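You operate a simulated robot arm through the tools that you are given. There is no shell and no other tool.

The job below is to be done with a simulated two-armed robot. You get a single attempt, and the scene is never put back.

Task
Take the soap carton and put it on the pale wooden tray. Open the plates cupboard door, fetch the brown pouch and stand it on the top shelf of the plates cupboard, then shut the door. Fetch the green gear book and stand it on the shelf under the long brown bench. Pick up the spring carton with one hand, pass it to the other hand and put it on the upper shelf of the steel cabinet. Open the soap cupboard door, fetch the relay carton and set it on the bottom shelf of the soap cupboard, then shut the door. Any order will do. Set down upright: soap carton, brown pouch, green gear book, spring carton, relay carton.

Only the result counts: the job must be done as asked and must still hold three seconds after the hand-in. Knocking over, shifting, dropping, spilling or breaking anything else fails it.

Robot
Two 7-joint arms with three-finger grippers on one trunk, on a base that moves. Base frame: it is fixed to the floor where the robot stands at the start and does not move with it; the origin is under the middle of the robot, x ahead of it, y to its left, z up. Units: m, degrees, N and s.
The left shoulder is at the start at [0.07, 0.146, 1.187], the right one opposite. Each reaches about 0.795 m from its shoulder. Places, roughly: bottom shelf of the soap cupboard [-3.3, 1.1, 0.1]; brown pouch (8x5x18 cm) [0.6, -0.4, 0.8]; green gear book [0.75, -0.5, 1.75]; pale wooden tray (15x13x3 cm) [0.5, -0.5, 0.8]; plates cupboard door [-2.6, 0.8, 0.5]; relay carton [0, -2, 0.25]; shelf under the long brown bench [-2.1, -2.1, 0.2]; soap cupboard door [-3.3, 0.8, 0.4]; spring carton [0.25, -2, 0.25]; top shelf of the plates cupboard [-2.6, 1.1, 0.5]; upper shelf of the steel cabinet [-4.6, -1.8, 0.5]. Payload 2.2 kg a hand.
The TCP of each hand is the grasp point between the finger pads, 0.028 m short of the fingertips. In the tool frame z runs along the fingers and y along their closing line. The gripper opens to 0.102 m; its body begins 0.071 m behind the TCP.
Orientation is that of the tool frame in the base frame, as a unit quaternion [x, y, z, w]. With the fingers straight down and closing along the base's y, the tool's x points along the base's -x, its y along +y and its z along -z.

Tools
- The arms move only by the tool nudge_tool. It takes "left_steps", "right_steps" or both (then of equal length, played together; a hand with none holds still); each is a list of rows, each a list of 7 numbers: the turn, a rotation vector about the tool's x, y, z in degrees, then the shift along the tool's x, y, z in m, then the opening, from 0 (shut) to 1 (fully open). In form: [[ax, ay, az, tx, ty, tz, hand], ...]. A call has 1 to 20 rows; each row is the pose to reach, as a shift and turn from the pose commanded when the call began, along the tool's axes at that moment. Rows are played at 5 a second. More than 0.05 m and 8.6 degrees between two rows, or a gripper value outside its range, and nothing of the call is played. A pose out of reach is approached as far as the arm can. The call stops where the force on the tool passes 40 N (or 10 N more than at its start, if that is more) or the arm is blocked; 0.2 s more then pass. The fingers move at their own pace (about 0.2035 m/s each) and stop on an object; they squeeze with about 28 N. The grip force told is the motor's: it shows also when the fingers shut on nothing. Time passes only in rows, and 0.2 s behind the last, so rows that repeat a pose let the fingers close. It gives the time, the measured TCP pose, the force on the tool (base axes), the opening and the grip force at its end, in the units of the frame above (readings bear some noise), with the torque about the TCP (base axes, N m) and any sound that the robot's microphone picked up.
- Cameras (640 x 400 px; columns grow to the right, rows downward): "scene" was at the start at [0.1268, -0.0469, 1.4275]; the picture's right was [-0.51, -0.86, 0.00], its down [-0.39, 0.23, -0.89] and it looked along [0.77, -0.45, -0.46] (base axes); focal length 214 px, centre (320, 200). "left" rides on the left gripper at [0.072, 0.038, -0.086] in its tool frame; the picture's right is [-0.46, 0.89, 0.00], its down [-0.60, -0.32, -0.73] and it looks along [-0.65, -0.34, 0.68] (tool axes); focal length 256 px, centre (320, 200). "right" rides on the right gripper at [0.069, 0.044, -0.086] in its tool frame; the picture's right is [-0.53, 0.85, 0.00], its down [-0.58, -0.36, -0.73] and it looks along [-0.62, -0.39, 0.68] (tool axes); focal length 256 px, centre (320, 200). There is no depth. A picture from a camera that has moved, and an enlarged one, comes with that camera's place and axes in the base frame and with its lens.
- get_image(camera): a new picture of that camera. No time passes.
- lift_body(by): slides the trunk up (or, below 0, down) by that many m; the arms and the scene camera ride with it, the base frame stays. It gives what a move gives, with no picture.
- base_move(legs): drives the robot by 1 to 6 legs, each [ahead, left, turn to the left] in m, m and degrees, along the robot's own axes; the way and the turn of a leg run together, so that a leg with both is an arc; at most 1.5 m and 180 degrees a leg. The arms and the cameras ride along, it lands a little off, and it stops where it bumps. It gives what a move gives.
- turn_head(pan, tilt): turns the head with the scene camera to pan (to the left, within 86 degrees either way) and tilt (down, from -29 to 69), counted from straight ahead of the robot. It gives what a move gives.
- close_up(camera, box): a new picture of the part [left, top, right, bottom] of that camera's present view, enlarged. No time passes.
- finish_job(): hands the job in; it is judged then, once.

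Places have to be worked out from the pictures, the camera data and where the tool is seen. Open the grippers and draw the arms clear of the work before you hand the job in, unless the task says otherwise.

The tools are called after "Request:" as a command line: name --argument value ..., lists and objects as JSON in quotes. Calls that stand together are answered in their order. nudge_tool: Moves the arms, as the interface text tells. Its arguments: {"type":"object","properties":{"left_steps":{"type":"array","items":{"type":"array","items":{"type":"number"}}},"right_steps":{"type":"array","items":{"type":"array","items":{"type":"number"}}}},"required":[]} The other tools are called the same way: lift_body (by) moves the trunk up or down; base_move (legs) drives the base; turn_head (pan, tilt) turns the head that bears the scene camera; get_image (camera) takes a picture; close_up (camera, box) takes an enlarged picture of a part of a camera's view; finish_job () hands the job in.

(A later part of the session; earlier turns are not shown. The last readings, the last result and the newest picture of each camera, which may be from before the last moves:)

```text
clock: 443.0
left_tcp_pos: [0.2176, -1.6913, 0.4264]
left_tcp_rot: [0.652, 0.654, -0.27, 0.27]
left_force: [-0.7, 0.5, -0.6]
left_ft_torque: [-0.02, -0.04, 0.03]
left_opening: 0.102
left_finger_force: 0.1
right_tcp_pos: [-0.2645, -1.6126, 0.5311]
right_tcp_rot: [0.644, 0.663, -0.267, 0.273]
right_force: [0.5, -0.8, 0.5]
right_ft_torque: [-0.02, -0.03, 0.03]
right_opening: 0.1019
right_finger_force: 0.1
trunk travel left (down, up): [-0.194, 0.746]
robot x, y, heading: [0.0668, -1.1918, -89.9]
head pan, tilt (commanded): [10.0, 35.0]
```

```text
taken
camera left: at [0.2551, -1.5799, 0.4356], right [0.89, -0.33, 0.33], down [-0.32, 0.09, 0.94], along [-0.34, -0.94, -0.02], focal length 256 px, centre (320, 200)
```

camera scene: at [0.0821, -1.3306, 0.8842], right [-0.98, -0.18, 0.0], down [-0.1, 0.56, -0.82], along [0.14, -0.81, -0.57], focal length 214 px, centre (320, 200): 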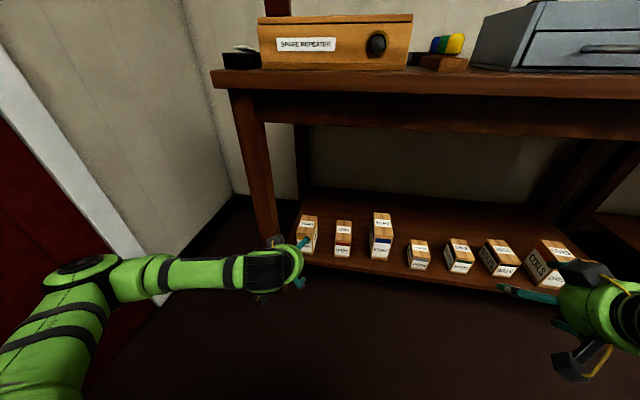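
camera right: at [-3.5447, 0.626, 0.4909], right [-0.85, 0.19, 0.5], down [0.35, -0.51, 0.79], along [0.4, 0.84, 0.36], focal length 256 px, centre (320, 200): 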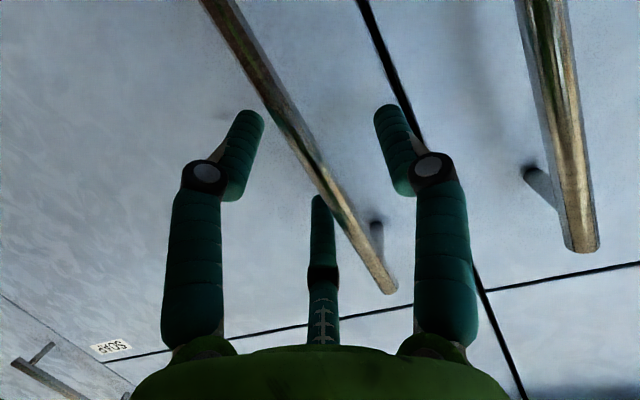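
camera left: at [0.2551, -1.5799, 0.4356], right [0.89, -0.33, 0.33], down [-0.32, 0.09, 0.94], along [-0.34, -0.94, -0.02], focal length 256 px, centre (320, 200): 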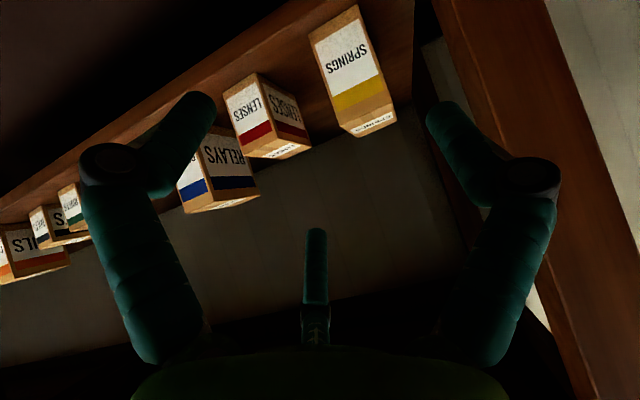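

I zoom in on the wrist picture to locate the springs carton's edges.

Request:
close_up --camera "left" --box '[280, 0, 440, 150]'

Request:
close_up --camera "scene" --box '[270, 195, 410, 300]'

```text
2.67 times, centred on (360, 75) of left
camera zoom: at [0.2551, -1.5799, 0.4356], right [0.89, -0.33, 0.33], down [-0.32, 0.09, 0.94], along [-0.34, -0.94, -0.02], focal length 683 px, centre (213, 533)
```

zoom: 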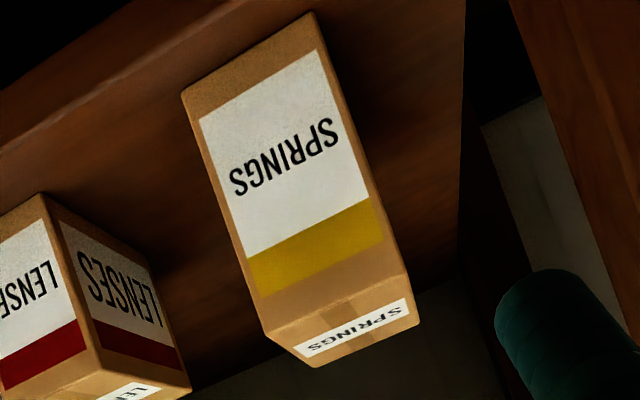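

```text
3.81 times, centred on (340, 248) of scene
camera zoom: at [0.0821, -1.3306, 0.8842], right [-0.98, -0.18, 0.0], down [-0.1, 0.56, -0.82], along [0.14, -0.81, -0.57], focal length 817 px, centre (244, 19)
```

zoom: 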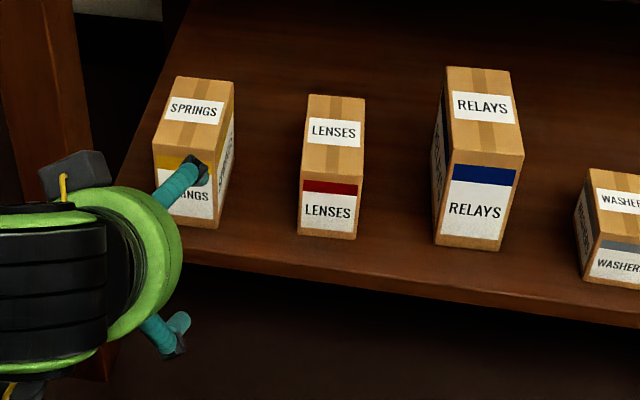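

The springs carton is about 5.7 cm wide (x 0.207–0.264), 10 cm tall and 10.5 cm deep, its front at y -1.852; the bench leg's inner edge is at x≈0.315. I drive 9 cm closer to start the 45° slide-in.

Request:
base_move --legs '[[0.093, 0.002, 0]]'

Request:
get_image --camera "left"

```text
clock: 444.1
left_tcp_pos: [0.2206, -1.7851, 0.425]
left_tcp_rot: [0.652, 0.655, -0.27, 0.271]
left_force: [-0.6, 0.3, -0.6]
left_ft_torque: [0.0, 0.03, 0.01]
left_opening: 0.102
left_finger_force: 0.0
right_tcp_pos: [-0.2627, -1.7077, 0.5304]
right_tcp_rot: [0.644, 0.662, -0.268, 0.274]
right_force: [-0.7, 1.0, -0.1]
right_ft_torque: [-0.01, -0.03, 0.0]
right_opening: 0.1019
right_finger_force: 0.1
trunk travel left (down, up): [-0.194, 0.746]
robot x, y, heading: [0.0719, -1.283, -89.9]
head pan, tilt (commanded): [10.0, 35.0]
```

```text
taken
camera left: at [0.2578, -1.6727, 0.4355], right [0.89, -0.32, 0.33], down [-0.32, 0.09, 0.94], along [-0.34, -0.94, -0.02], focal length 256 px, centre (320, 200)
```

left: 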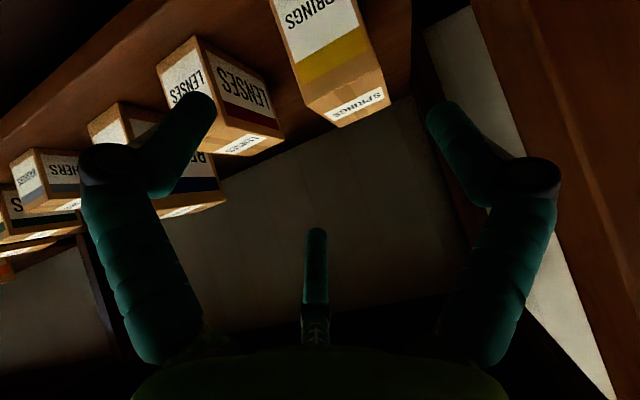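

The carton's edges agree (x 0.207–0.264, top z 0.365). I slide the left hand in along its axis in two stages.

Request:
nudge_tool --left_steps '[[0, 0, 0, -0.002, 0, 0.035, 1], [0, 0, 0, -0.003, 0, 0.07, 1]]'

Request:
get_image --camera "left"

Request:
nudge_tool --left_steps '[[0, 0, 0, -0.0015, 0, 0.032, 1], [0, 0, 0, -0.003, 0, 0.0626, 1]]'

Request:
get_image --camera "left"

Request:
close_up --camera "scene" --box '[240, 180, 400, 310]'

```text
clock: 444.7
left_tcp_pos: [0.2193, -1.8368, 0.3783]
left_tcp_rot: [0.651, 0.655, -0.27, 0.272]
left_force: [0.4, 0.2, 0.1]
left_ft_torque: [0.0, 0.0, -0.02]
left_opening: 0.1021
left_finger_force: 0.0
right_tcp_pos: [-0.2618, -1.7068, 0.5315]
right_tcp_rot: [0.644, 0.662, -0.267, 0.273]
right_force: [-0.1, 0.3, -0.7]
right_ft_torque: [-0.02, -0.02, -0.01]
right_opening: 0.1017
right_finger_force: 0.0
trunk travel left (down, up): [-0.194, 0.746]
robot x, y, heading: [0.071, -1.2819, -89.8]
head pan, tilt (commanded): [10.0, 35.0]
```

```text
taken
camera left: at [0.2576, -1.724, 0.388], right [0.89, -0.32, 0.33], down [-0.32, 0.09, 0.94], along [-0.34, -0.94, -0.02], focal length 256 px, centre (320, 200)
```

left: 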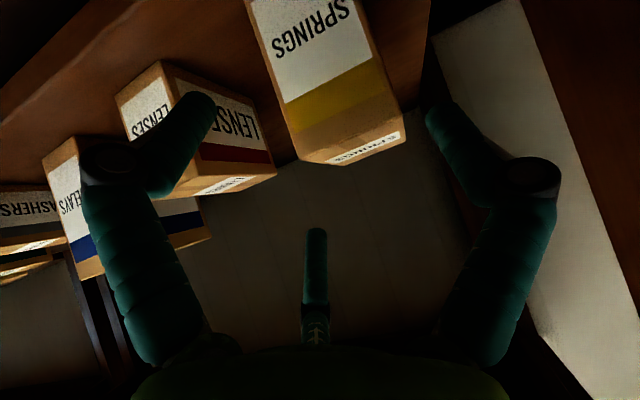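

```text
clock: 445.3
left_tcp_pos: [0.2199, -1.8838, 0.3355]
left_tcp_rot: [0.652, 0.654, -0.27, 0.271]
left_force: [0.8, -0.6, 0.6]
left_ft_torque: [-0.04, -0.01, -0.03]
left_opening: 0.1018
left_finger_force: 0.1
right_tcp_pos: [-0.2619, -1.7082, 0.5311]
right_tcp_rot: [0.644, 0.663, -0.267, 0.273]
right_force: [0.1, -0.4, -0.3]
right_ft_torque: [-0.02, 0.04, -0.02]
right_opening: 0.102
right_finger_force: 0.1
trunk travel left (down, up): [-0.194, 0.746]
robot x, y, heading: [0.0715, -1.2837, -89.7]
head pan, tilt (commanded): [10.0, 35.0]
```

```text
taken
camera left: at [0.2582, -1.7708, 0.3457], right [0.89, -0.33, 0.33], down [-0.32, 0.09, 0.94], along [-0.34, -0.94, -0.02], focal length 256 px, centre (320, 200)
```

left: 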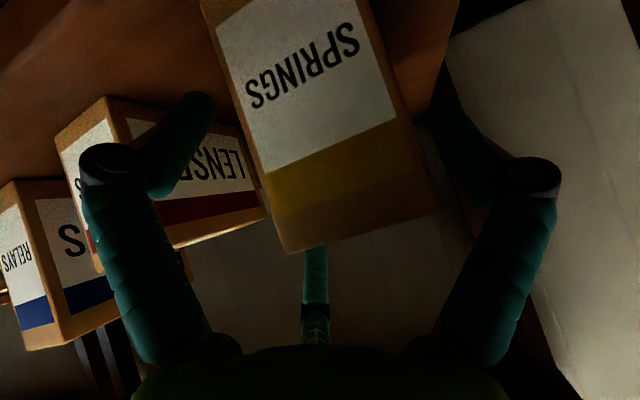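

```text
3.08 times, centred on (320, 245) of scene
camera zoom: at [0.0846, -1.4237, 0.8843], right [-0.98, -0.18, 0.0], down [-0.1, 0.56, -0.82], along [0.15, -0.81, -0.57], focal length 660 px, centre (320, 62)
```

zoom: 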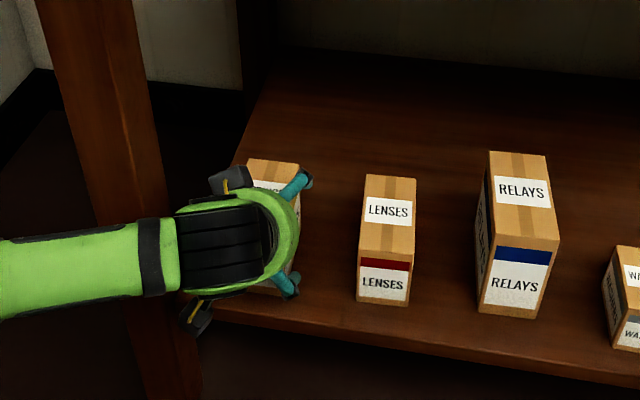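

The fingers straddle the springs carton without contact. I close the left gripper.

Request:
nudge_tool --left_steps '[[0, 0, 0, 0, 0, 0, 0.6], [0, 0, 0, 0, 0, 0, 0.3], [0, 0, 0, 0, 0, 0, 0], [0, 0, 0, 0, 0, 0, 0], [0, 0, 0, 0, 0, 0, 0]]'

Request:
nudge_tool --left_steps '[[0, 0, 0, -0.007, 0, -0.007, 0], [0, 0, 0, -0.018, 0, -0.018, 0], [0, 0, 0, -0.036, 0, -0.036, 0]]'

Request:
get_image --camera "left"

Request:
close_up --camera "scene" --box '[240, 180, 400, 310]'

```text
clock: 446.5
left_tcp_pos: [0.2203, -1.8824, 0.3364]
left_tcp_rot: [0.652, 0.655, -0.27, 0.271]
left_force: [0.2, -1.0, 0.7]
left_ft_torque: [-0.24, -0.07, 0.03]
left_opening: 0.0836
left_finger_force: 27.8
right_tcp_pos: [-0.2614, -1.7067, 0.5318]
right_tcp_rot: [0.644, 0.662, -0.268, 0.274]
right_force: [0.5, 1.0, 0.5]
right_ft_torque: [-0.02, 0.02, 0.03]
right_opening: 0.1018
right_finger_force: 0.0
trunk travel left (down, up): [-0.194, 0.746]
robot x, y, heading: [0.0712, -1.2856, -89.6]
head pan, tilt (commanded): [10.0, 35.0]
```

```text
clock: 447.3
left_tcp_pos: [0.221, -1.882, 0.3874]
left_tcp_rot: [0.652, 0.654, -0.271, 0.271]
left_force: [0.7, 0.2, -1.3]
left_ft_torque: [0.05, 0.03, -0.03]
left_opening: 0.0834
left_finger_force: 28.6
right_tcp_pos: [-0.2632, -1.7072, 0.5314]
right_tcp_rot: [0.644, 0.663, -0.268, 0.274]
right_force: [0.2, 0.5, 1.1]
right_ft_torque: [-0.03, 0.01, 0.01]
right_opening: 0.1021
right_finger_force: 0.1
trunk travel left (down, up): [-0.194, 0.746]
robot x, y, heading: [0.0727, -1.2902, -89.7]
head pan, tilt (commanded): [10.0, 35.0]
```

```text
taken
camera left: at [0.2581, -1.7705, 0.3973], right [0.89, -0.33, 0.33], down [-0.32, 0.09, 0.94], along [-0.34, -0.94, -0.03], focal length 256 px, centre (320, 200)
```

left: 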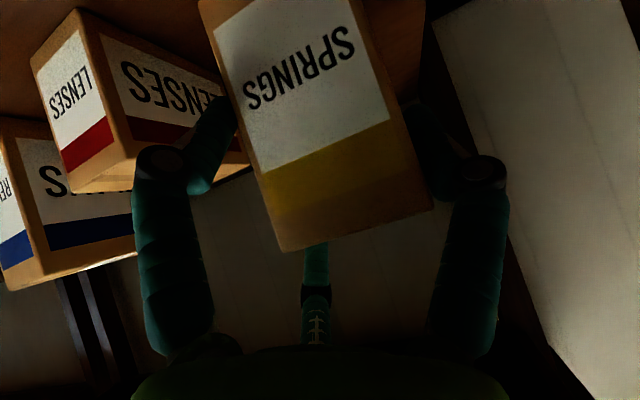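

```text
3.08 times, centred on (320, 245) of scene
camera zoom: at [0.0846, -1.4238, 0.8842], right [-0.98, -0.18, 0.0], down [-0.1, 0.56, -0.82], along [0.15, -0.81, -0.57], focal length 660 px, centre (320, 62)
```

zoom: 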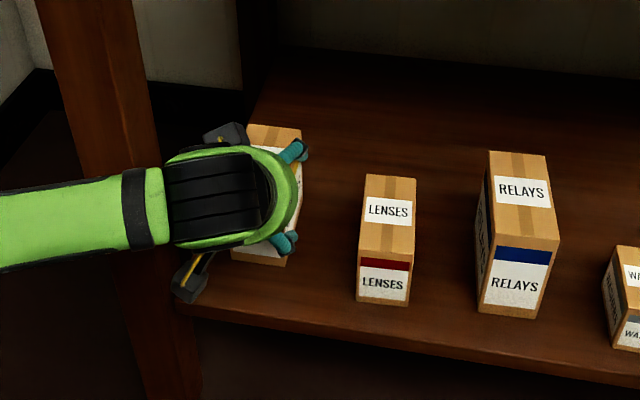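

The springs carton is lifted (light). I back out, raise the trunk, and have free space for the hand-over.

Request:
base_move --legs '[[-0.5, 0, 0]]'

Request:
lift_body --by 0.21

Request:
turn_head --pan 0 --tilt 50

Request:
get_image --camera "scene"

```text
clock: 450.2
left_tcp_pos: [0.2194, -1.3826, 0.3882]
left_tcp_rot: [0.651, 0.655, -0.27, 0.271]
left_force: [1.2, -0.3, -1.1]
left_ft_torque: [0.06, 0.01, 0.03]
left_opening: 0.0833
left_finger_force: 27.8
right_tcp_pos: [-0.264, -1.2093, 0.532]
right_tcp_rot: [0.644, 0.663, -0.268, 0.274]
right_force: [1.0, 0.5, -0.4]
right_ft_torque: [0.01, -0.01, -0.02]
right_opening: 0.1021
right_finger_force: 0.1
trunk travel left (down, up): [-0.194, 0.746]
robot x, y, heading: [0.0726, -0.7865, -89.5]
head pan, tilt (commanded): [10.0, 35.0]
```

```text
clock: 452.5
left_tcp_pos: [0.2197, -1.3826, 0.5978]
left_tcp_rot: [0.651, 0.656, -0.269, 0.272]
left_force: [0.7, -0.4, -2.0]
left_ft_torque: [0.0, 0.03, -0.01]
left_opening: 0.0833
left_finger_force: 28.4
right_tcp_pos: [-0.2617, -1.208, 0.7432]
right_tcp_rot: [0.643, 0.663, -0.267, 0.274]
right_force: [0.4, 0.3, -0.4]
right_ft_torque: [-0.02, 0.0, -0.04]
right_opening: 0.1017
right_finger_force: 0.1
trunk travel left (down, up): [-0.404, 0.536]
robot x, y, heading: [0.066, -0.7882, -89.8]
head pan, tilt (commanded): [10.0, 35.0]
```

```text
clock: 453.2
left_tcp_pos: [0.22, -1.3824, 0.5969]
left_tcp_rot: [0.651, 0.656, -0.27, 0.27]
left_force: [-0.3, 0.5, -1.6]
left_ft_torque: [0.04, 0.05, 0.04]
left_opening: 0.0835
left_finger_force: 28.1
right_tcp_pos: [-0.2633, -1.2087, 0.7417]
right_tcp_rot: [0.643, 0.663, -0.267, 0.274]
right_force: [0.0, -0.5, 0.5]
right_ft_torque: [-0.01, -0.01, -0.02]
right_opening: 0.1021
right_finger_force: 0.0
trunk travel left (down, up): [-0.404, 0.536]
robot x, y, heading: [0.0717, -0.7835, -89.7]
head pan, tilt (commanded): [0.0, 50.0]
```

```text
taken
camera scene: at [0.0673, -0.9141, 1.0725], right [-1.0, -0.01, 0.0], down [0.0, 0.77, -0.64], along [0.0, -0.64, -0.77], focal length 214 px, centre (320, 200)
```

scene: 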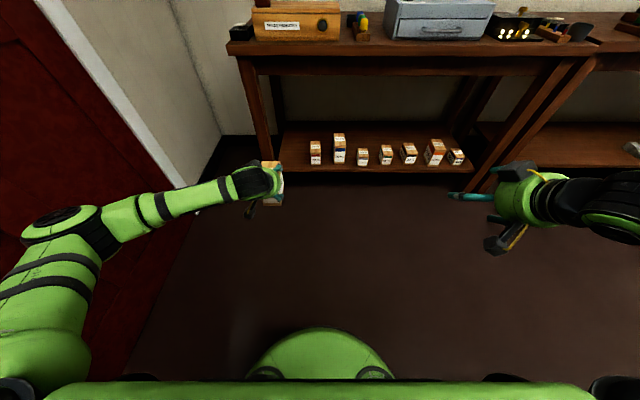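

I shift the base away from the wall for room, then pull the left hand with the carton back to the proven pose and bring the right hand level with it.

Request:
base_move --legs '[[0, -0.5, 0]]'

Request:
nudge_tool --left_steps '[[0, 0, 0, 0.012, 0, -0.025, 0], [0, 0, 0, 0.023, 0, -0.05, 0], [0, 0, 0, 0.035, 0, -0.075, 0], [0, 0, 0, 0.047, 0, -0.1, 0]]' --right_steps '[[0, 0, 0, 0.0065, 0.0075, 0.031, 1], [0, 0, 0, 0.013, 0.015, 0.063, 1], [0, 0, 0, 0.02, 0.0225, 0.094, 1], [0, 0, 0, 0.026, 0.03, 0.125, 1]]'

Request:
get_image --camera "scene"

```text
clock: 456.2
left_tcp_pos: [-0.275, -1.3854, 0.5971]
left_tcp_rot: [0.65, 0.657, -0.269, 0.272]
left_force: [-0.7, 0.7, -1.7]
left_ft_torque: [0.05, 0.05, 0.04]
left_opening: 0.0833
left_finger_force: 28.1
right_tcp_pos: [-0.7601, -1.2117, 0.7425]
right_tcp_rot: [0.642, 0.664, -0.266, 0.274]
right_force: [0.4, 0.0, 0.0]
right_ft_torque: [0.03, -0.02, 0.01]
right_opening: 0.1017
right_finger_force: 0.1
trunk travel left (down, up): [-0.404, 0.536]
robot x, y, heading: [-0.4265, -0.79, -89.5]
head pan, tilt (commanded): [0.0, 50.0]
```

```text
clock: 457.2
left_tcp_pos: [-0.2756, -1.2813, 0.6352]
left_tcp_rot: [0.65, 0.656, -0.269, 0.272]
left_force: [0.3, -0.4, -0.9]
left_ft_torque: [0.04, 0.03, 0.02]
left_opening: 0.0834
left_finger_force: 28.1
right_tcp_pos: [-0.7285, -1.2819, 0.6329]
right_tcp_rot: [0.642, 0.664, -0.268, 0.274]
right_force: [0.4, -0.1, -0.2]
right_ft_torque: [0.01, 0.02, 0.02]
right_opening: 0.102
right_finger_force: 0.1
trunk travel left (down, up): [-0.404, 0.536]
robot x, y, heading: [-0.4314, -0.7889, -89.7]
head pan, tilt (commanded): [0.0, 50.0]
```

```text
taken
camera scene: at [-0.4297, -0.9177, 1.0725], right [-1.0, -0.01, 0.0], down [-0.01, 0.77, -0.64], along [0.01, -0.64, -0.77], focal length 214 px, centre (320, 200)
```

scene: 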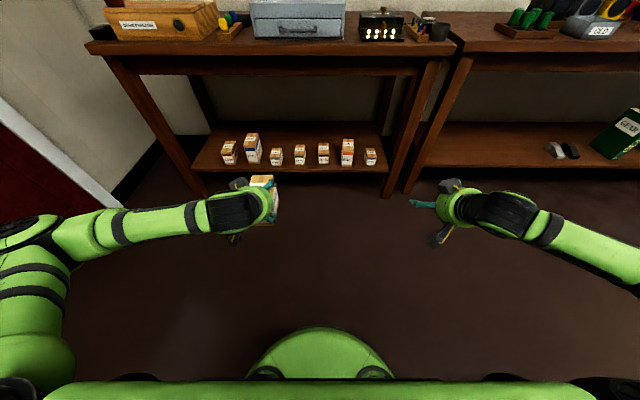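

Both hands are in the proven poses. I turn the left hand with the carton to point right, in 12 small steps.

Request:
nudge_tool --left_steps '[[5.3, 0, 5.3, 0.0012, -0.0125, -0.0012, 0], [10.6, 0, 10.6, 0.0023, -0.025, -0.0023, 0], [15.9, 0, 15.9, 0.0035, -0.0375, -0.0035, 0], [21.2, 0, 21.2, 0.0047, -0.05, -0.0047, 0], [26.5, 0, 26.5, 0.0058, -0.0625, -0.0058, 0], [31.8, 0, 31.8, 0.007, -0.075, -0.007, 0], [37, 0, 37, 0.008, -0.0875, -0.008, 0], [42.3, 0, 42.3, 0.0093, -0.1, -0.0093, 0], [47.6, 0, 47.6, 0.0105, -0.1125, -0.0105, 0], [52.9, 0, 52.9, 0.0117, -0.125, -0.0117, 0], [58.2, 0, 58.2, 0.0128, -0.1375, -0.0128, 0], [63.5, 0, 63.5, 0.014, -0.15, -0.014, 0]]'

Request:
get_image --camera "scene"

Request:
get_image --camera "left"

```text
clock: 459.8
left_tcp_pos: [-0.4019, -1.2609, 0.6334]
left_tcp_rot: [0.902, 0.189, -0.382, 0.07]
left_force: [-0.6, 0.0, -2.0]
left_ft_torque: [0.05, -0.04, 0.0]
left_opening: 0.0833
left_finger_force: 28.1
left hand out of reach, approached as far as the arm can: row 9, 10, 11, 12
right_tcp_pos: [-0.7284, -1.2813, 0.6346]
right_tcp_rot: [0.642, 0.664, -0.267, 0.274]
right_force: [0.5, 0.5, 0.2]
right_ft_torque: [0.01, -0.01, -0.04]
right_opening: 0.1021
right_finger_force: 0.0
trunk travel left (down, up): [-0.404, 0.536]
robot x, y, heading: [-0.4263, -0.7902, -89.4]
head pan, tilt (commanded): [0.0, 50.0]
```

```text
taken
camera scene: at [-0.4295, -0.9176, 1.0725], right [-1.0, -0.01, 0.0], down [-0.01, 0.77, -0.64], along [0.01, -0.64, -0.77], focal length 214 px, centre (320, 200)
```

scene: 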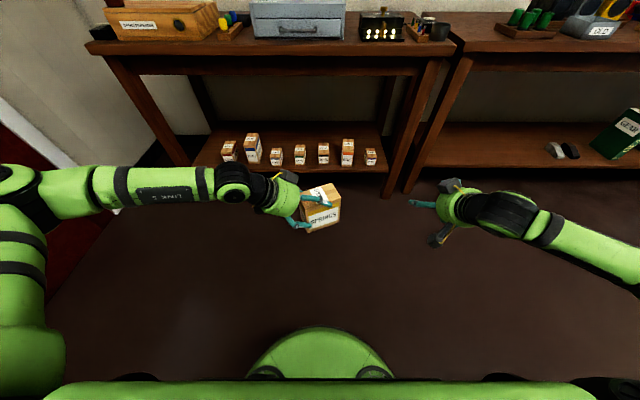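

```text
taken
camera left: at [-0.2839, -1.2508, 0.6418], right [0.05, -0.95, 0.32], down [-0.03, 0.32, 0.95], along [-1.0, -0.06, -0.01], focal length 256 px, centre (320, 200)
```

left: 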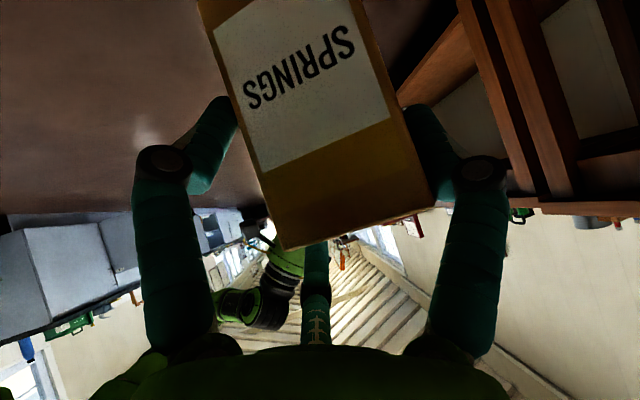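

The left hand reached a yaw of -68°. As found before, the rest goes more easily a little lower, so I continue the turn while lowering 7 cm.

Request:
nudge_tool --left_steps '[[0, 0, 0, 0.012, 0, 0.012, 0], [0, 0, 0, 0.025, 0, 0.025, 0], [4, 0, 3.9, 0.027, -0.003, 0.035, 0], [7.9, 0, 7.7, 0.028, -0.006, 0.047, 0], [11.8, 0, 11.6, 0.03, -0.008, 0.058, 0], [15.75, 0, 15.4, 0.0307, -0.0113, 0.0688, 0]]'

Request:
get_image --camera "scene"

```text
clock: 461.2
left_tcp_pos: [-0.4319, -1.26, 0.5645]
left_tcp_rot: [0.92, 0.014, -0.391, -0.003]
left_force: [0.1, -0.8, -1.6]
left_ft_torque: [0.01, -0.05, -0.01]
left_opening: 0.0833
left_finger_force: 27.7
right_tcp_pos: [-0.7281, -1.2818, 0.6352]
right_tcp_rot: [0.642, 0.665, -0.267, 0.274]
right_force: [0.3, -0.6, 0.4]
right_ft_torque: [0.01, -0.01, 0.02]
right_opening: 0.1021
right_finger_force: 0.1
trunk travel left (down, up): [-0.404, 0.536]
robot x, y, heading: [-0.4307, -0.7868, -89.6]
head pan, tilt (commanded): [0.0, 50.0]
```

```text
taken
camera scene: at [-0.4294, -0.9179, 1.0725], right [-1.0, -0.01, 0.0], down [-0.01, 0.77, -0.64], along [0.01, -0.64, -0.77], focal length 214 px, centre (320, 200)
```

scene: 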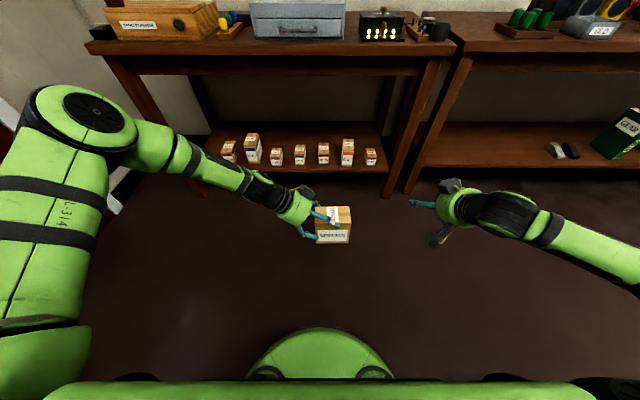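

The left hand now points exactly right, with the carton's back end at about x -0.51. I swing the right hand to point left, 25 cm to the right of centre and at the same height.

Request:
nudge_tool --right_steps '[[-5.3, 0, -5.3, 0.01, 0.004, 0.008, 1], [-10.6, 0, -10.6, 0.02, 0.008, 0.016, 1], [-15.9, 0, -15.9, 0.03, 0.0125, 0.02, 1], [-21.2, 0, -21.2, 0.04, 0.017, 0.025, 1], [-26.5, 0, -26.5, 0.05, 0.021, 0.03, 1], [-31.8, 0, -31.8, 0.06, 0.025, 0.035, 1], [-37, 0, -37, 0.063, 0.03, 0.035, 1], [-42.3, 0, -42.3, 0.063, 0.034, 0.035, 1], [-47.6, 0, -47.6, 0.063, 0.038, 0.035, 1], [-52.9, 0, -52.9, 0.063, 0.042, 0.035, 1], [-58.2, 0, -58.2, 0.063, 0.046, 0.035, 1], [-63.5, 0, -63.5, 0.063, 0.05, 0.035, 1]]'

Request:
get_image --camera "scene"

```text
clock: 463.8
left_tcp_pos: [-0.4309, -1.2617, 0.563]
left_tcp_rot: [0.92, 0.014, -0.392, -0.003]
left_force: [0.0, 0.2, -1.6]
left_ft_torque: [0.03, -0.01, -0.04]
left_opening: 0.0833
left_finger_force: 28.0
right_tcp_pos: [-0.6632, -1.3465, 0.4654]
right_tcp_rot: [-0.005, 0.916, 0.001, 0.402]
right_force: [-1.9, -1.2, 2.7]
right_ft_torque: [0.12, 0.03, 0.04]
right_opening: 0.1019
right_finger_force: 0.0
right hand out of reach, approached as far as the arm can: row 5, 6, 7, 8, 9, 10, 11, 12
trunk travel left (down, up): [-0.404, 0.536]
robot x, y, heading: [-0.428, -0.7905, -89.7]
head pan, tilt (commanded): [0.0, 50.0]
```

```text
taken
camera scene: at [-0.4289, -0.9194, 1.0724], right [-1.0, -0.01, 0.0], down [-0.01, 0.77, -0.64], along [0.01, -0.64, -0.77], focal length 214 px, centre (320, 200)
```

scene: 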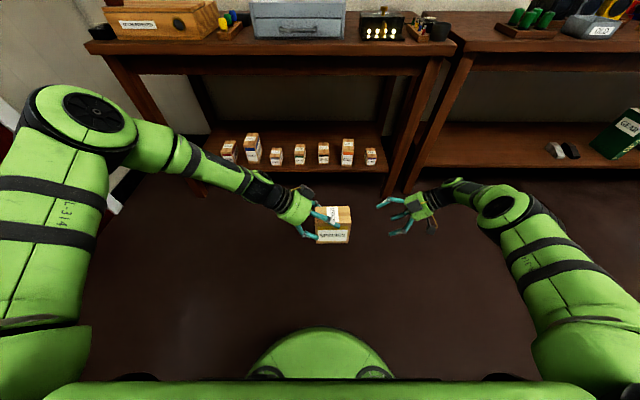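

The right hand points left too, though lower and further out than asked. I flatten its pitch to about 15° and bring it in line with the carton, still 9 cm away.

Request:
nudge_tool --right_steps '[[0, -7, 0, -0.028, 0.018, -0.0045, 1], [0, -14, 0, -0.056, 0.037, -0.009, 1], [0, -21, 0, -0.084, 0.055, -0.0135, 1], [0, -28, 0, -0.1127, 0.074, -0.018, 1]]'

Request:
get_image --camera "scene"

Request:
get_image --camera "right"

```text
clock: 464.8
left_tcp_pos: [-0.4318, -1.2587, 0.5631]
left_tcp_rot: [0.92, 0.014, -0.391, -0.002]
left_force: [0.9, -0.6, -1.5]
left_ft_torque: [0.01, -0.03, 0.0]
left_opening: 0.0834
left_finger_force: 27.9
right_tcp_pos: [-0.6028, -1.2697, 0.5614]
right_tcp_rot: [-0.007, 0.789, 0.003, 0.614]
right_force: [-1.1, 0.3, 0.3]
right_ft_torque: [-0.03, 0.0, -0.01]
right_opening: 0.1022
right_finger_force: 0.0
trunk travel left (down, up): [-0.404, 0.536]
robot x, y, heading: [-0.4285, -0.7919, -89.5]
head pan, tilt (commanded): [0.0, 50.0]
```

```text
taken
camera scene: at [-0.4297, -0.9172, 1.0726], right [-1.0, -0.01, 0.0], down [-0.01, 0.77, -0.64], along [0.01, -0.64, -0.77], focal length 214 px, centre (320, 200)
```

scene: 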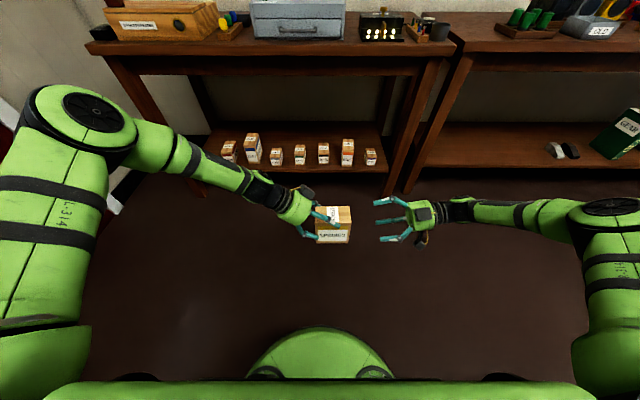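

```text
taken
camera right: at [-0.7044, -1.2269, 0.5156], right [0.12, 0.85, 0.51], down [-0.56, -0.37, 0.74], along [0.82, -0.38, 0.43], focal length 256 px, centre (320, 200)
```

right: 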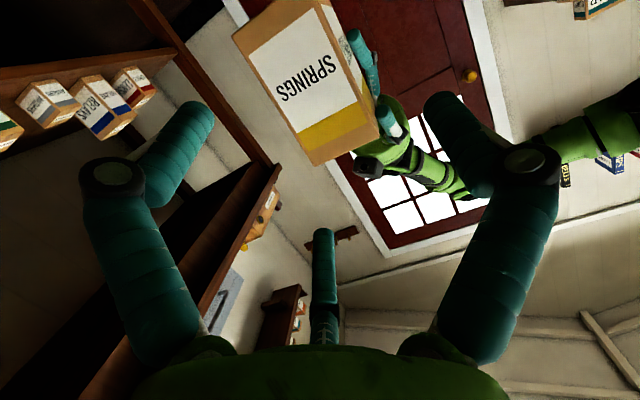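

Both hands face each other; the wrist camera sees the carton's end squarely ahead. I roll the right hand by -32° so one finger comes on top and the other two at the sides.

Request:
nudge_tool --right_steps '[[0, 0, -8, 0, 0, 0, 1], [0, 0, -16, 0, 0, 0, 1], [0, 0, -24, 0, 0, 0, 1], [0, 0, -32, 0, 0, 0, 1]]'

Request:
get_image --camera "right"

Request:
close_up --camera "scene" --box '[250, 160, 470, 280]'

```text
clock: 465.8
left_tcp_pos: [-0.4319, -1.2604, 0.5644]
left_tcp_rot: [0.92, 0.013, -0.392, -0.002]
left_force: [0.5, -0.4, -0.7]
left_ft_torque: [0.0, -0.07, 0.0]
left_opening: 0.0833
left_finger_force: 28.8
right_tcp_pos: [-0.6018, -1.2705, 0.5608]
right_tcp_rot: [-0.225, 0.758, -0.167, 0.589]
right_force: [-0.9, -0.2, 0.3]
right_ft_torque: [-0.04, -0.02, 0.0]
right_opening: 0.102
right_finger_force: 0.0
trunk travel left (down, up): [-0.404, 0.536]
robot x, y, heading: [-0.4284, -0.7896, -89.3]
head pan, tilt (commanded): [0.0, 50.0]
```

```text
taken
camera right: at [-0.7075, -1.271, 0.503], right [-0.01, 1.0, 0.0], down [-0.54, -0.01, 0.84], along [0.84, 0.01, 0.54], focal length 256 px, centre (320, 200)
```

right: 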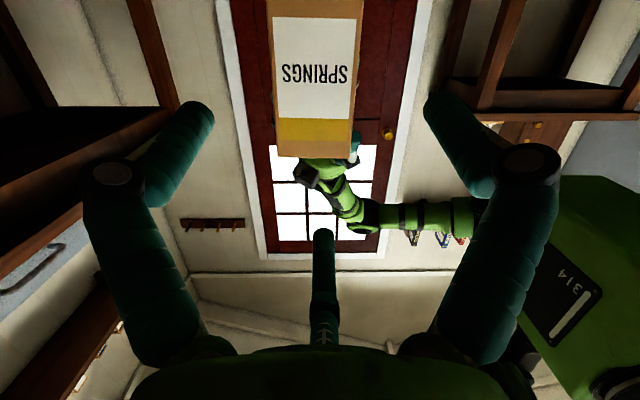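

```text
2.91 times, centred on (360, 220) of scene
camera zoom: at [-0.4296, -0.9176, 1.0725], right [-1.0, -0.01, 0.0], down [-0.01, 0.77, -0.64], along [0.01, -0.64, -0.77], focal length 624 px, centre (204, 142)
```

zoom: 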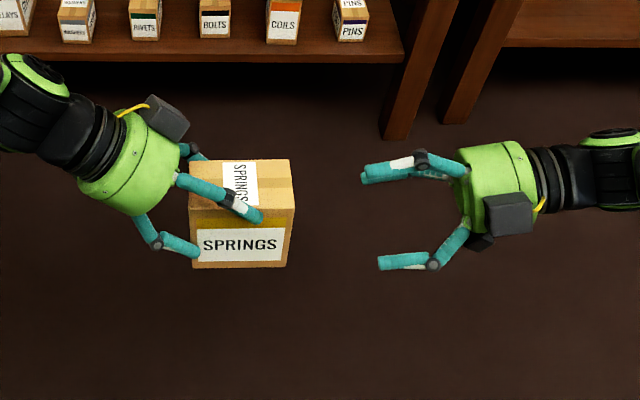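

The carton's end is nicely centred (centre y≈-1.273, top z≈0.588). I advance 6 cm towards it and look again.

Request:
nudge_tool --right_steps '[[0, 0, 0, -0.0057, -0.005, 0.029, 1], [0, 0, 0, -0.0114, -0.0101, 0.0581, 1]]'

Request:
get_image --camera "right"

Request:
close_up --camera "scene" --box '[250, 160, 470, 280]'

```text
clock: 466.4
left_tcp_pos: [-0.4315, -1.2601, 0.565]
left_tcp_rot: [0.92, 0.014, -0.392, -0.002]
left_force: [0.6, -0.1, -2.5]
left_ft_torque: [-0.02, -0.04, -0.01]
left_opening: 0.0832
left_finger_force: 28.2
right_tcp_pos: [-0.5418, -1.2717, 0.5609]
right_tcp_rot: [-0.225, 0.758, -0.166, 0.589]
right_force: [-0.4, 0.2, -0.5]
right_ft_torque: [0.02, 0.0, 0.0]
right_opening: 0.1021
right_finger_force: 0.0
trunk travel left (down, up): [-0.404, 0.536]
robot x, y, heading: [-0.4312, -0.79, -89.4]
head pan, tilt (commanded): [0.0, 50.0]
```

```text
taken
camera right: at [-0.6467, -1.2728, 0.5035], right [-0.01, 1.0, 0.0], down [-0.54, -0.01, 0.84], along [0.84, 0.01, 0.54], focal length 256 px, centre (320, 200)
```

right: 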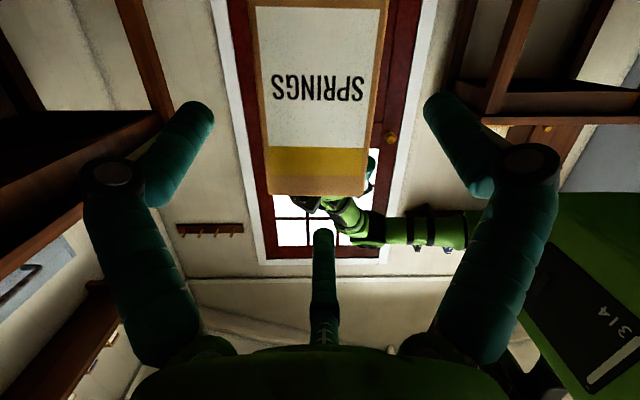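

```text
2.91 times, centred on (360, 220) of scene
camera zoom: at [-0.4294, -0.9177, 1.0725], right [-1.0, -0.01, 0.0], down [-0.01, 0.77, -0.64], along [0.01, -0.64, -0.77], focal length 624 px, centre (204, 142)
```

zoom: 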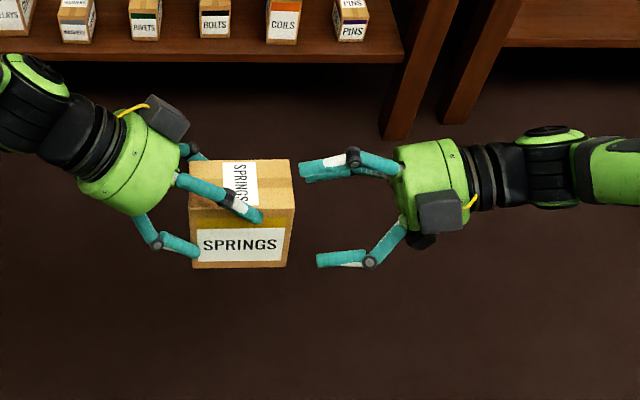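

Everything lines up. I advance the remaining 4.7 cm so the fingers straddle the carton's end.

Request:
nudge_tool --right_steps '[[0, 0, 0, -0.0047, -0.0039, 0.0235, 1], [0, 0, 0, -0.0093, -0.0077, 0.0465, 1]]'

Request:
get_image --camera "right"

Request:
close_up --camera "scene" --box '[270, 170, 430, 270]'

```text
clock: 467.0
left_tcp_pos: [-0.4322, -1.2603, 0.5642]
left_tcp_rot: [0.92, 0.014, -0.392, -0.002]
left_force: [-0.5, 0.4, -0.7]
left_ft_torque: [0.02, -0.05, -0.01]
left_opening: 0.0833
left_finger_force: 27.8
right_tcp_pos: [-0.4932, -1.272, 0.5614]
right_tcp_rot: [-0.225, 0.758, -0.166, 0.589]
right_force: [0.0, -0.5, 0.3]
right_ft_torque: [0.04, 0.03, -0.01]
right_opening: 0.1021
right_finger_force: 0.0
trunk travel left (down, up): [-0.404, 0.536]
robot x, y, heading: [-0.4257, -0.7864, -89.2]
head pan, tilt (commanded): [0.0, 50.0]
```

```text
taken
camera right: at [-0.5984, -1.2732, 0.5038], right [-0.01, 1.0, 0.0], down [-0.54, -0.01, 0.84], along [0.84, 0.01, 0.54], focal length 256 px, centre (320, 200)
```

right: 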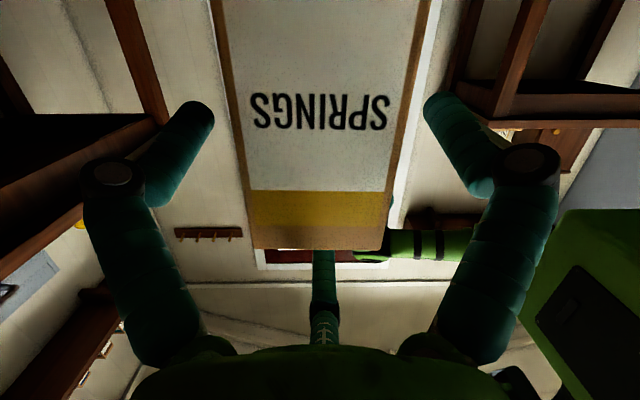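

```text
4.00 times, centred on (350, 220) of scene
camera zoom: at [-0.4294, -0.9177, 1.0725], right [-1.0, -0.01, 0.0], down [-0.01, 0.77, -0.64], along [0.01, -0.64, -0.77], focal length 858 px, centre (200, 120)
```

zoom: 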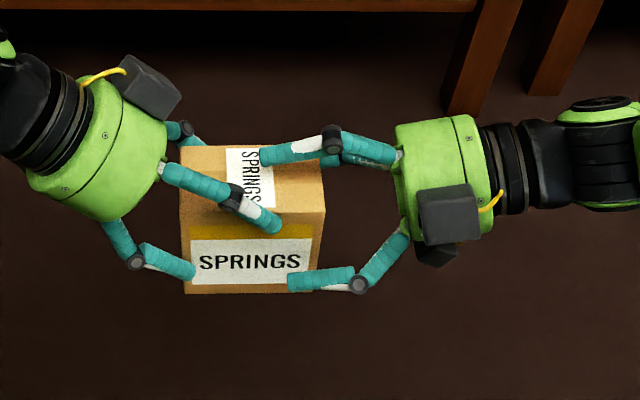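

The right hand's three fingers surround the carton's end without touching. I close the right gripper on it.

Request:
nudge_tool --right_steps '[[0, 0, 0, 0, 0, 0, 0.8], [0, 0, 0, 0, 0, 0, 0.6], [0, 0, 0, 0, 0, 0, 0.4], [0, 0, 0, 0, 0, 0, 0], [0, 0, 0, 0, 0, 0, 0]]'

Request:
get_image --camera "right"

Request:
close_up --camera "scene" --box '[270, 170, 430, 270]'

```text
clock: 468.2
left_tcp_pos: [-0.4307, -1.2597, 0.5643]
left_tcp_rot: [0.92, 0.013, -0.391, -0.003]
left_force: [3.2, 0.0, -0.3]
left_ft_torque: [-0.2, -0.16, -0.14]
left_opening: 0.0834
left_finger_force: 28.7
right_tcp_pos: [-0.4942, -1.2726, 0.5614]
right_tcp_rot: [-0.224, 0.758, -0.165, 0.59]
right_force: [-2.6, 0.1, -0.7]
right_ft_torque: [0.18, 0.12, 0.2]
right_opening: 0.0707
right_finger_force: 27.9
trunk travel left (down, up): [-0.404, 0.536]
robot x, y, heading: [-0.4313, -0.7894, -89.3]
head pan, tilt (commanded): [0.0, 50.0]
```

```text
taken
camera right: at [-0.5992, -1.273, 0.5035], right [-0.01, 1.0, 0.0], down [-0.54, -0.01, 0.84], along [0.84, 0.01, 0.54], focal length 256 px, centre (320, 200)
```

right: 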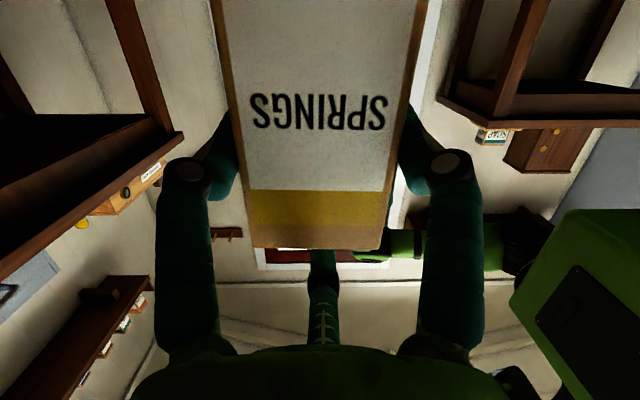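

```text
4.00 times, centred on (350, 220) of scene
camera zoom: at [-0.4296, -0.9176, 1.0725], right [-1.0, -0.01, 0.0], down [-0.01, 0.77, -0.64], along [0.01, -0.64, -0.77], focal length 858 px, centre (200, 120)
```

zoom: 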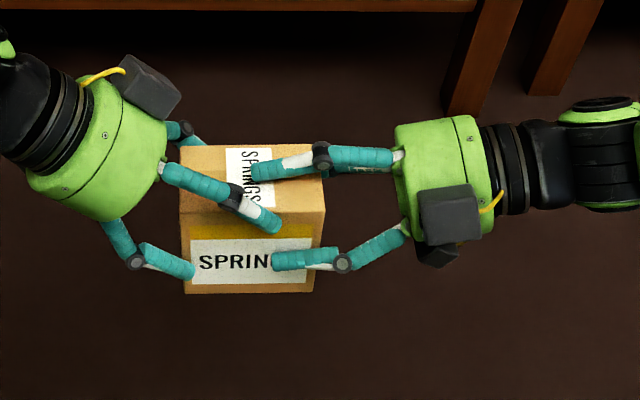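

Both hands hold the carton (right opening 0.071, 28 N). Now the left hand lets go slowly.

Request:
nudge_tool --left_steps '[[0, 0, 0, 0, 0, 0, 0.84], [0, 0, 0, 0, 0, 0, 0.88], [0, 0, 0, 0, 0, 0, 0.94], [0, 0, 0, 0, 0, 0, 1]]'

Request:
get_image --camera "right"

Request:
close_up --camera "scene" --box '[270, 170, 430, 270]'

```text
clock: 469.2
left_tcp_pos: [-0.4319, -1.2611, 0.5639]
left_tcp_rot: [0.92, 0.013, -0.392, -0.003]
left_force: [0.3, -0.5, -0.2]
left_ft_torque: [0.0, 0.01, -0.01]
left_opening: 0.102
left_finger_force: 0.1
right_tcp_pos: [-0.4939, -1.2724, 0.5612]
right_tcp_rot: [-0.223, 0.758, -0.165, 0.59]
right_force: [0.7, -0.4, -0.7]
right_ft_torque: [0.0, 0.06, 0.01]
right_opening: 0.0705
right_finger_force: 27.9
trunk travel left (down, up): [-0.404, 0.536]
robot x, y, heading: [-0.4272, -0.7935, -89.6]
head pan, tilt (commanded): [0.0, 50.0]
```

```text
taken
camera right: at [-0.599, -1.2731, 0.5036], right [-0.01, 1.0, 0.0], down [-0.54, -0.01, 0.84], along [0.84, 0.01, 0.54], focal length 256 px, centre (320, 200)
```

right: 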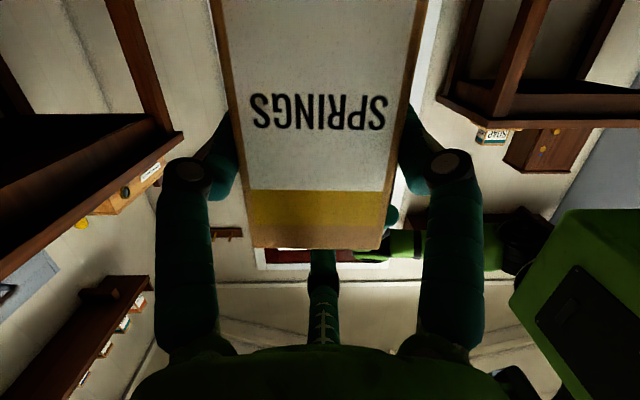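

```text
4.00 times, centred on (350, 220) of scene
camera zoom: at [-0.4296, -0.9176, 1.0725], right [-1.0, -0.01, 0.0], down [-0.01, 0.77, -0.64], along [0.01, -0.64, -0.77], focal length 858 px, centre (200, 120)
```

zoom: 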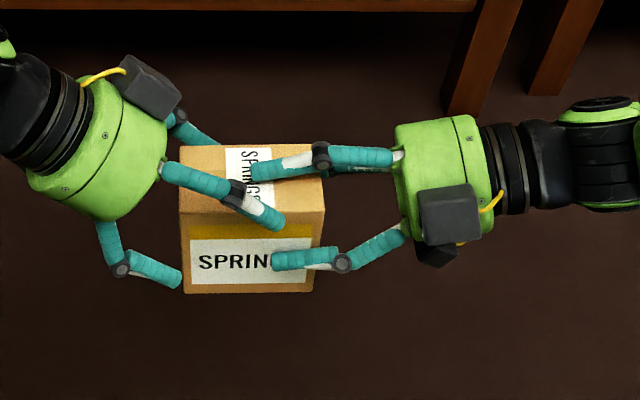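

The carton stays put in the right hand. I withdraw the left hand along its own axis, up and to the left.

Request:
nudge_tool --left_steps '[[0, 0, 0, 0, 0, -0.03, 1], [0, 0, 0, 0, 0, -0.07, 1], [0, 0, 0, 0, 0, -0.11, 1], [0, 0, 0, 0, 0, -0.15, 1]]'

Request:
get_image --camera "scene"

```text
clock: 470.2
left_tcp_pos: [-0.4078, -1.2621, 0.6176]
left_tcp_rot: [0.919, 0.015, -0.395, 0.0]
left_force: [-0.6, 0.0, 0.5]
left_ft_torque: [0.01, -0.02, -0.01]
left_opening: 0.1021
left_finger_force: 0.1
left hand out of reach, approached as far as the arm can: row 2, 3, 4
right_tcp_pos: [-0.4939, -1.2725, 0.5609]
right_tcp_rot: [-0.223, 0.758, -0.166, 0.59]
right_force: [-0.1, 0.1, 0.5]
right_ft_torque: [0.01, 0.06, 0.01]
right_opening: 0.0703
right_finger_force: 28.4
trunk travel left (down, up): [-0.404, 0.536]
robot x, y, heading: [-0.4313, -0.7901, -89.4]
head pan, tilt (commanded): [0.0, 50.0]
```

```text
taken
camera scene: at [-0.4296, -0.9177, 1.0725], right [-1.0, -0.01, 0.0], down [-0.01, 0.77, -0.64], along [0.01, -0.64, -0.77], focal length 214 px, centre (320, 200)
```

scene: 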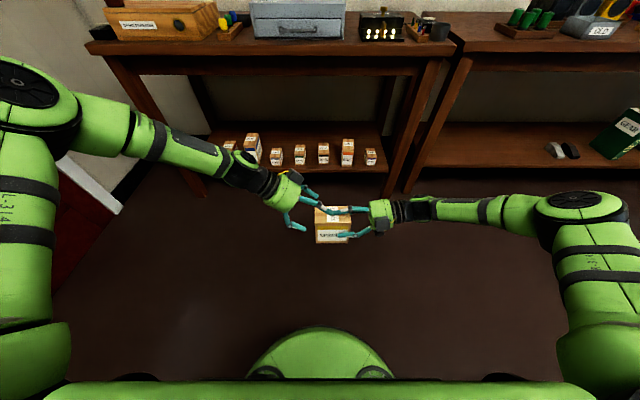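

The left arm is blocked from retreating further, so I carry the right hand with the carton away to the right instead.

Request:
nudge_tool --right_steps '[[0, 0, 0, 0.0077, 0.0054, -0.0363, 0], [0, 0, 0, 0.0154, 0.0108, -0.0726, 0], [0, 0, 0, 0.0231, 0.0163, -0.1089, 0], [0, 0, 0, 0.0308, 0.0217, -0.1452, 0]]'

Request:
get_image --camera "scene"

```text
clock: 471.2
left_tcp_pos: [-0.4081, -1.2617, 0.6166]
left_tcp_rot: [0.919, 0.014, -0.394, -0.001]
left_force: [-0.7, -0.3, 0.1]
left_ft_torque: [0.03, 0.0, 0.01]
left_opening: 0.1019
left_finger_force: 0.1
right_tcp_pos: [-0.6439, -1.2734, 0.5605]
right_tcp_rot: [-0.223, 0.758, -0.167, 0.59]
right_force: [0.1, 0.1, 0.1]
right_ft_torque: [-0.01, 0.01, -0.04]
right_opening: 0.0706
right_finger_force: 28.0
trunk travel left (down, up): [-0.404, 0.536]
robot x, y, heading: [-0.4294, -0.7897, -89.6]
head pan, tilt (commanded): [0.0, 50.0]
```

```text
taken
camera scene: at [-0.4301, -0.9176, 1.0725], right [-1.0, -0.01, 0.0], down [-0.01, 0.77, -0.64], along [0.01, -0.64, -0.77], focal length 214 px, centre (320, 200)
```

scene: 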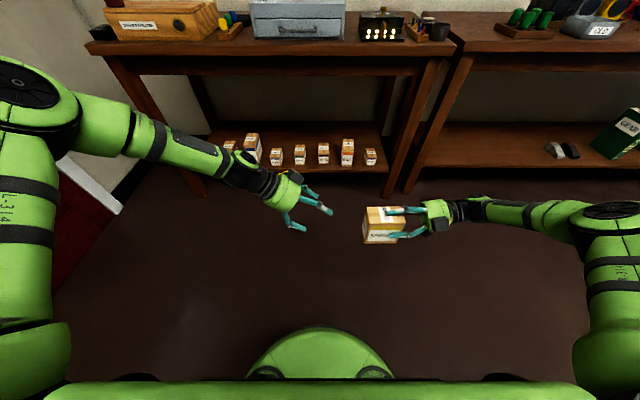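

The carton is safely in the right hand. I swing the left hand back to pointing ahead on its own side.

Request:
nudge_tool --left_steps '[[-5.3, 0, -5.3, 0.0066, 0.0017, -0.0087, 1], [-10.6, 0, -10.6, 0.0132, 0.0033, -0.0173, 1], [-15.9, 0, -15.9, 0.0197, 0.005, -0.026, 1], [-21.2, 0, -21.2, 0.0263, 0.0067, -0.0347, 1], [-26.5, 0, -26.5, 0.033, 0.0083, -0.0433, 1], [-31.8, 0, -31.8, 0.0395, 0.01, -0.052, 1], [-37, 0, -37, 0.046, 0.0117, -0.0607, 1], [-42.3, 0, -42.3, 0.0527, 0.0133, -0.0693, 1], [-47.6, 0, -47.6, 0.0593, 0.015, -0.078, 1], [-52.9, 0, -52.9, 0.0658, 0.0167, -0.0867, 1], [-58.2, 0, -58.2, 0.0724, 0.0183, -0.0953, 1], [-63.5, 0, -63.5, 0.079, 0.02, -0.104, 1]]'

Request:
get_image --camera "scene"

```text
clock: 473.8
left_tcp_pos: [-0.2773, -1.2795, 0.6335]
left_tcp_rot: [0.645, 0.665, -0.269, 0.263]
left_force: [-0.4, 0.2, 1.0]
left_ft_torque: [0.0, 0.02, 0.0]
left_opening: 0.1022
left_finger_force: 0.2
right_tcp_pos: [-0.6427, -1.2736, 0.5606]
right_tcp_rot: [-0.223, 0.758, -0.167, 0.59]
right_force: [0.4, 1.1, 0.6]
right_ft_torque: [0.01, 0.04, -0.03]
right_opening: 0.0703
right_finger_force: 28.0
trunk travel left (down, up): [-0.404, 0.536]
robot x, y, heading: [-0.4311, -0.7899, -89.4]
head pan, tilt (commanded): [0.0, 50.0]
```

```text
taken
camera scene: at [-0.4298, -0.9177, 1.0725], right [-1.0, -0.01, 0.0], down [-0.01, 0.77, -0.64], along [0.01, -0.64, -0.77], focal length 214 px, centre (320, 200)
```

scene: 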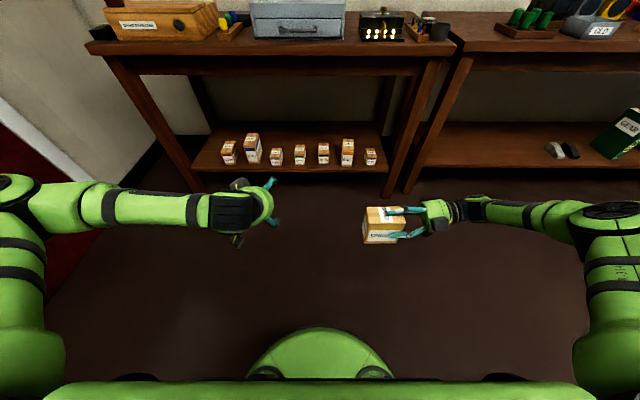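

Now I turn the right hand with the carton from pointing left to pointing ahead, keeping the carton level and raising it towards a reachable pose.

Request:
nudge_tool --right_steps '[[6.1, 3.9, 1.9, -0.0042, -0.0189, -0.0139, 0], [12.3, 7.8, 3.75, -0.0084, -0.0378, -0.0277, 0], [18.4, 11.7, 5.6, -0.0125, -0.0566, -0.0416, 0], [24.5, 15.5, 7.5, -0.0167, -0.0755, -0.0554, 0], [30.7, 19.4, 9.4, -0.0209, -0.0944, -0.0693, 0], [36.8, 23.3, 11.25, -0.025, -0.1133, -0.0832, 0]]'

Request:
get_image --camera "scene"

```text
clock: 475.2
left_tcp_pos: [-0.2781, -1.2802, 0.6339]
left_tcp_rot: [0.647, 0.663, -0.27, 0.262]
left_force: [-0.3, -0.4, -0.1]
left_ft_torque: [-0.02, -0.02, -0.01]
left_opening: 0.1021
left_finger_force: 0.1
right_tcp_pos: [-0.7053, -1.3566, 0.6603]
right_tcp_rot: [0.084, 0.787, -0.379, 0.48]
right_force: [-0.3, -0.3, -1.1]
right_ft_torque: [0.08, 0.06, 0.0]
right_opening: 0.0703
right_finger_force: 28.3
trunk travel left (down, up): [-0.404, 0.536]
robot x, y, heading: [-0.4299, -0.7913, -89.5]
head pan, tilt (commanded): [0.0, 50.0]
```

```text
taken
camera scene: at [-0.4296, -0.9174, 1.0725], right [-1.0, -0.01, 0.0], down [-0.01, 0.77, -0.64], along [0.01, -0.64, -0.77], focal length 214 px, centre (320, 200)
```

scene: 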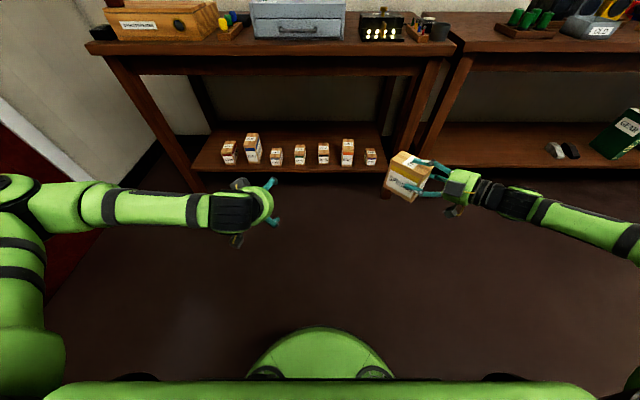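

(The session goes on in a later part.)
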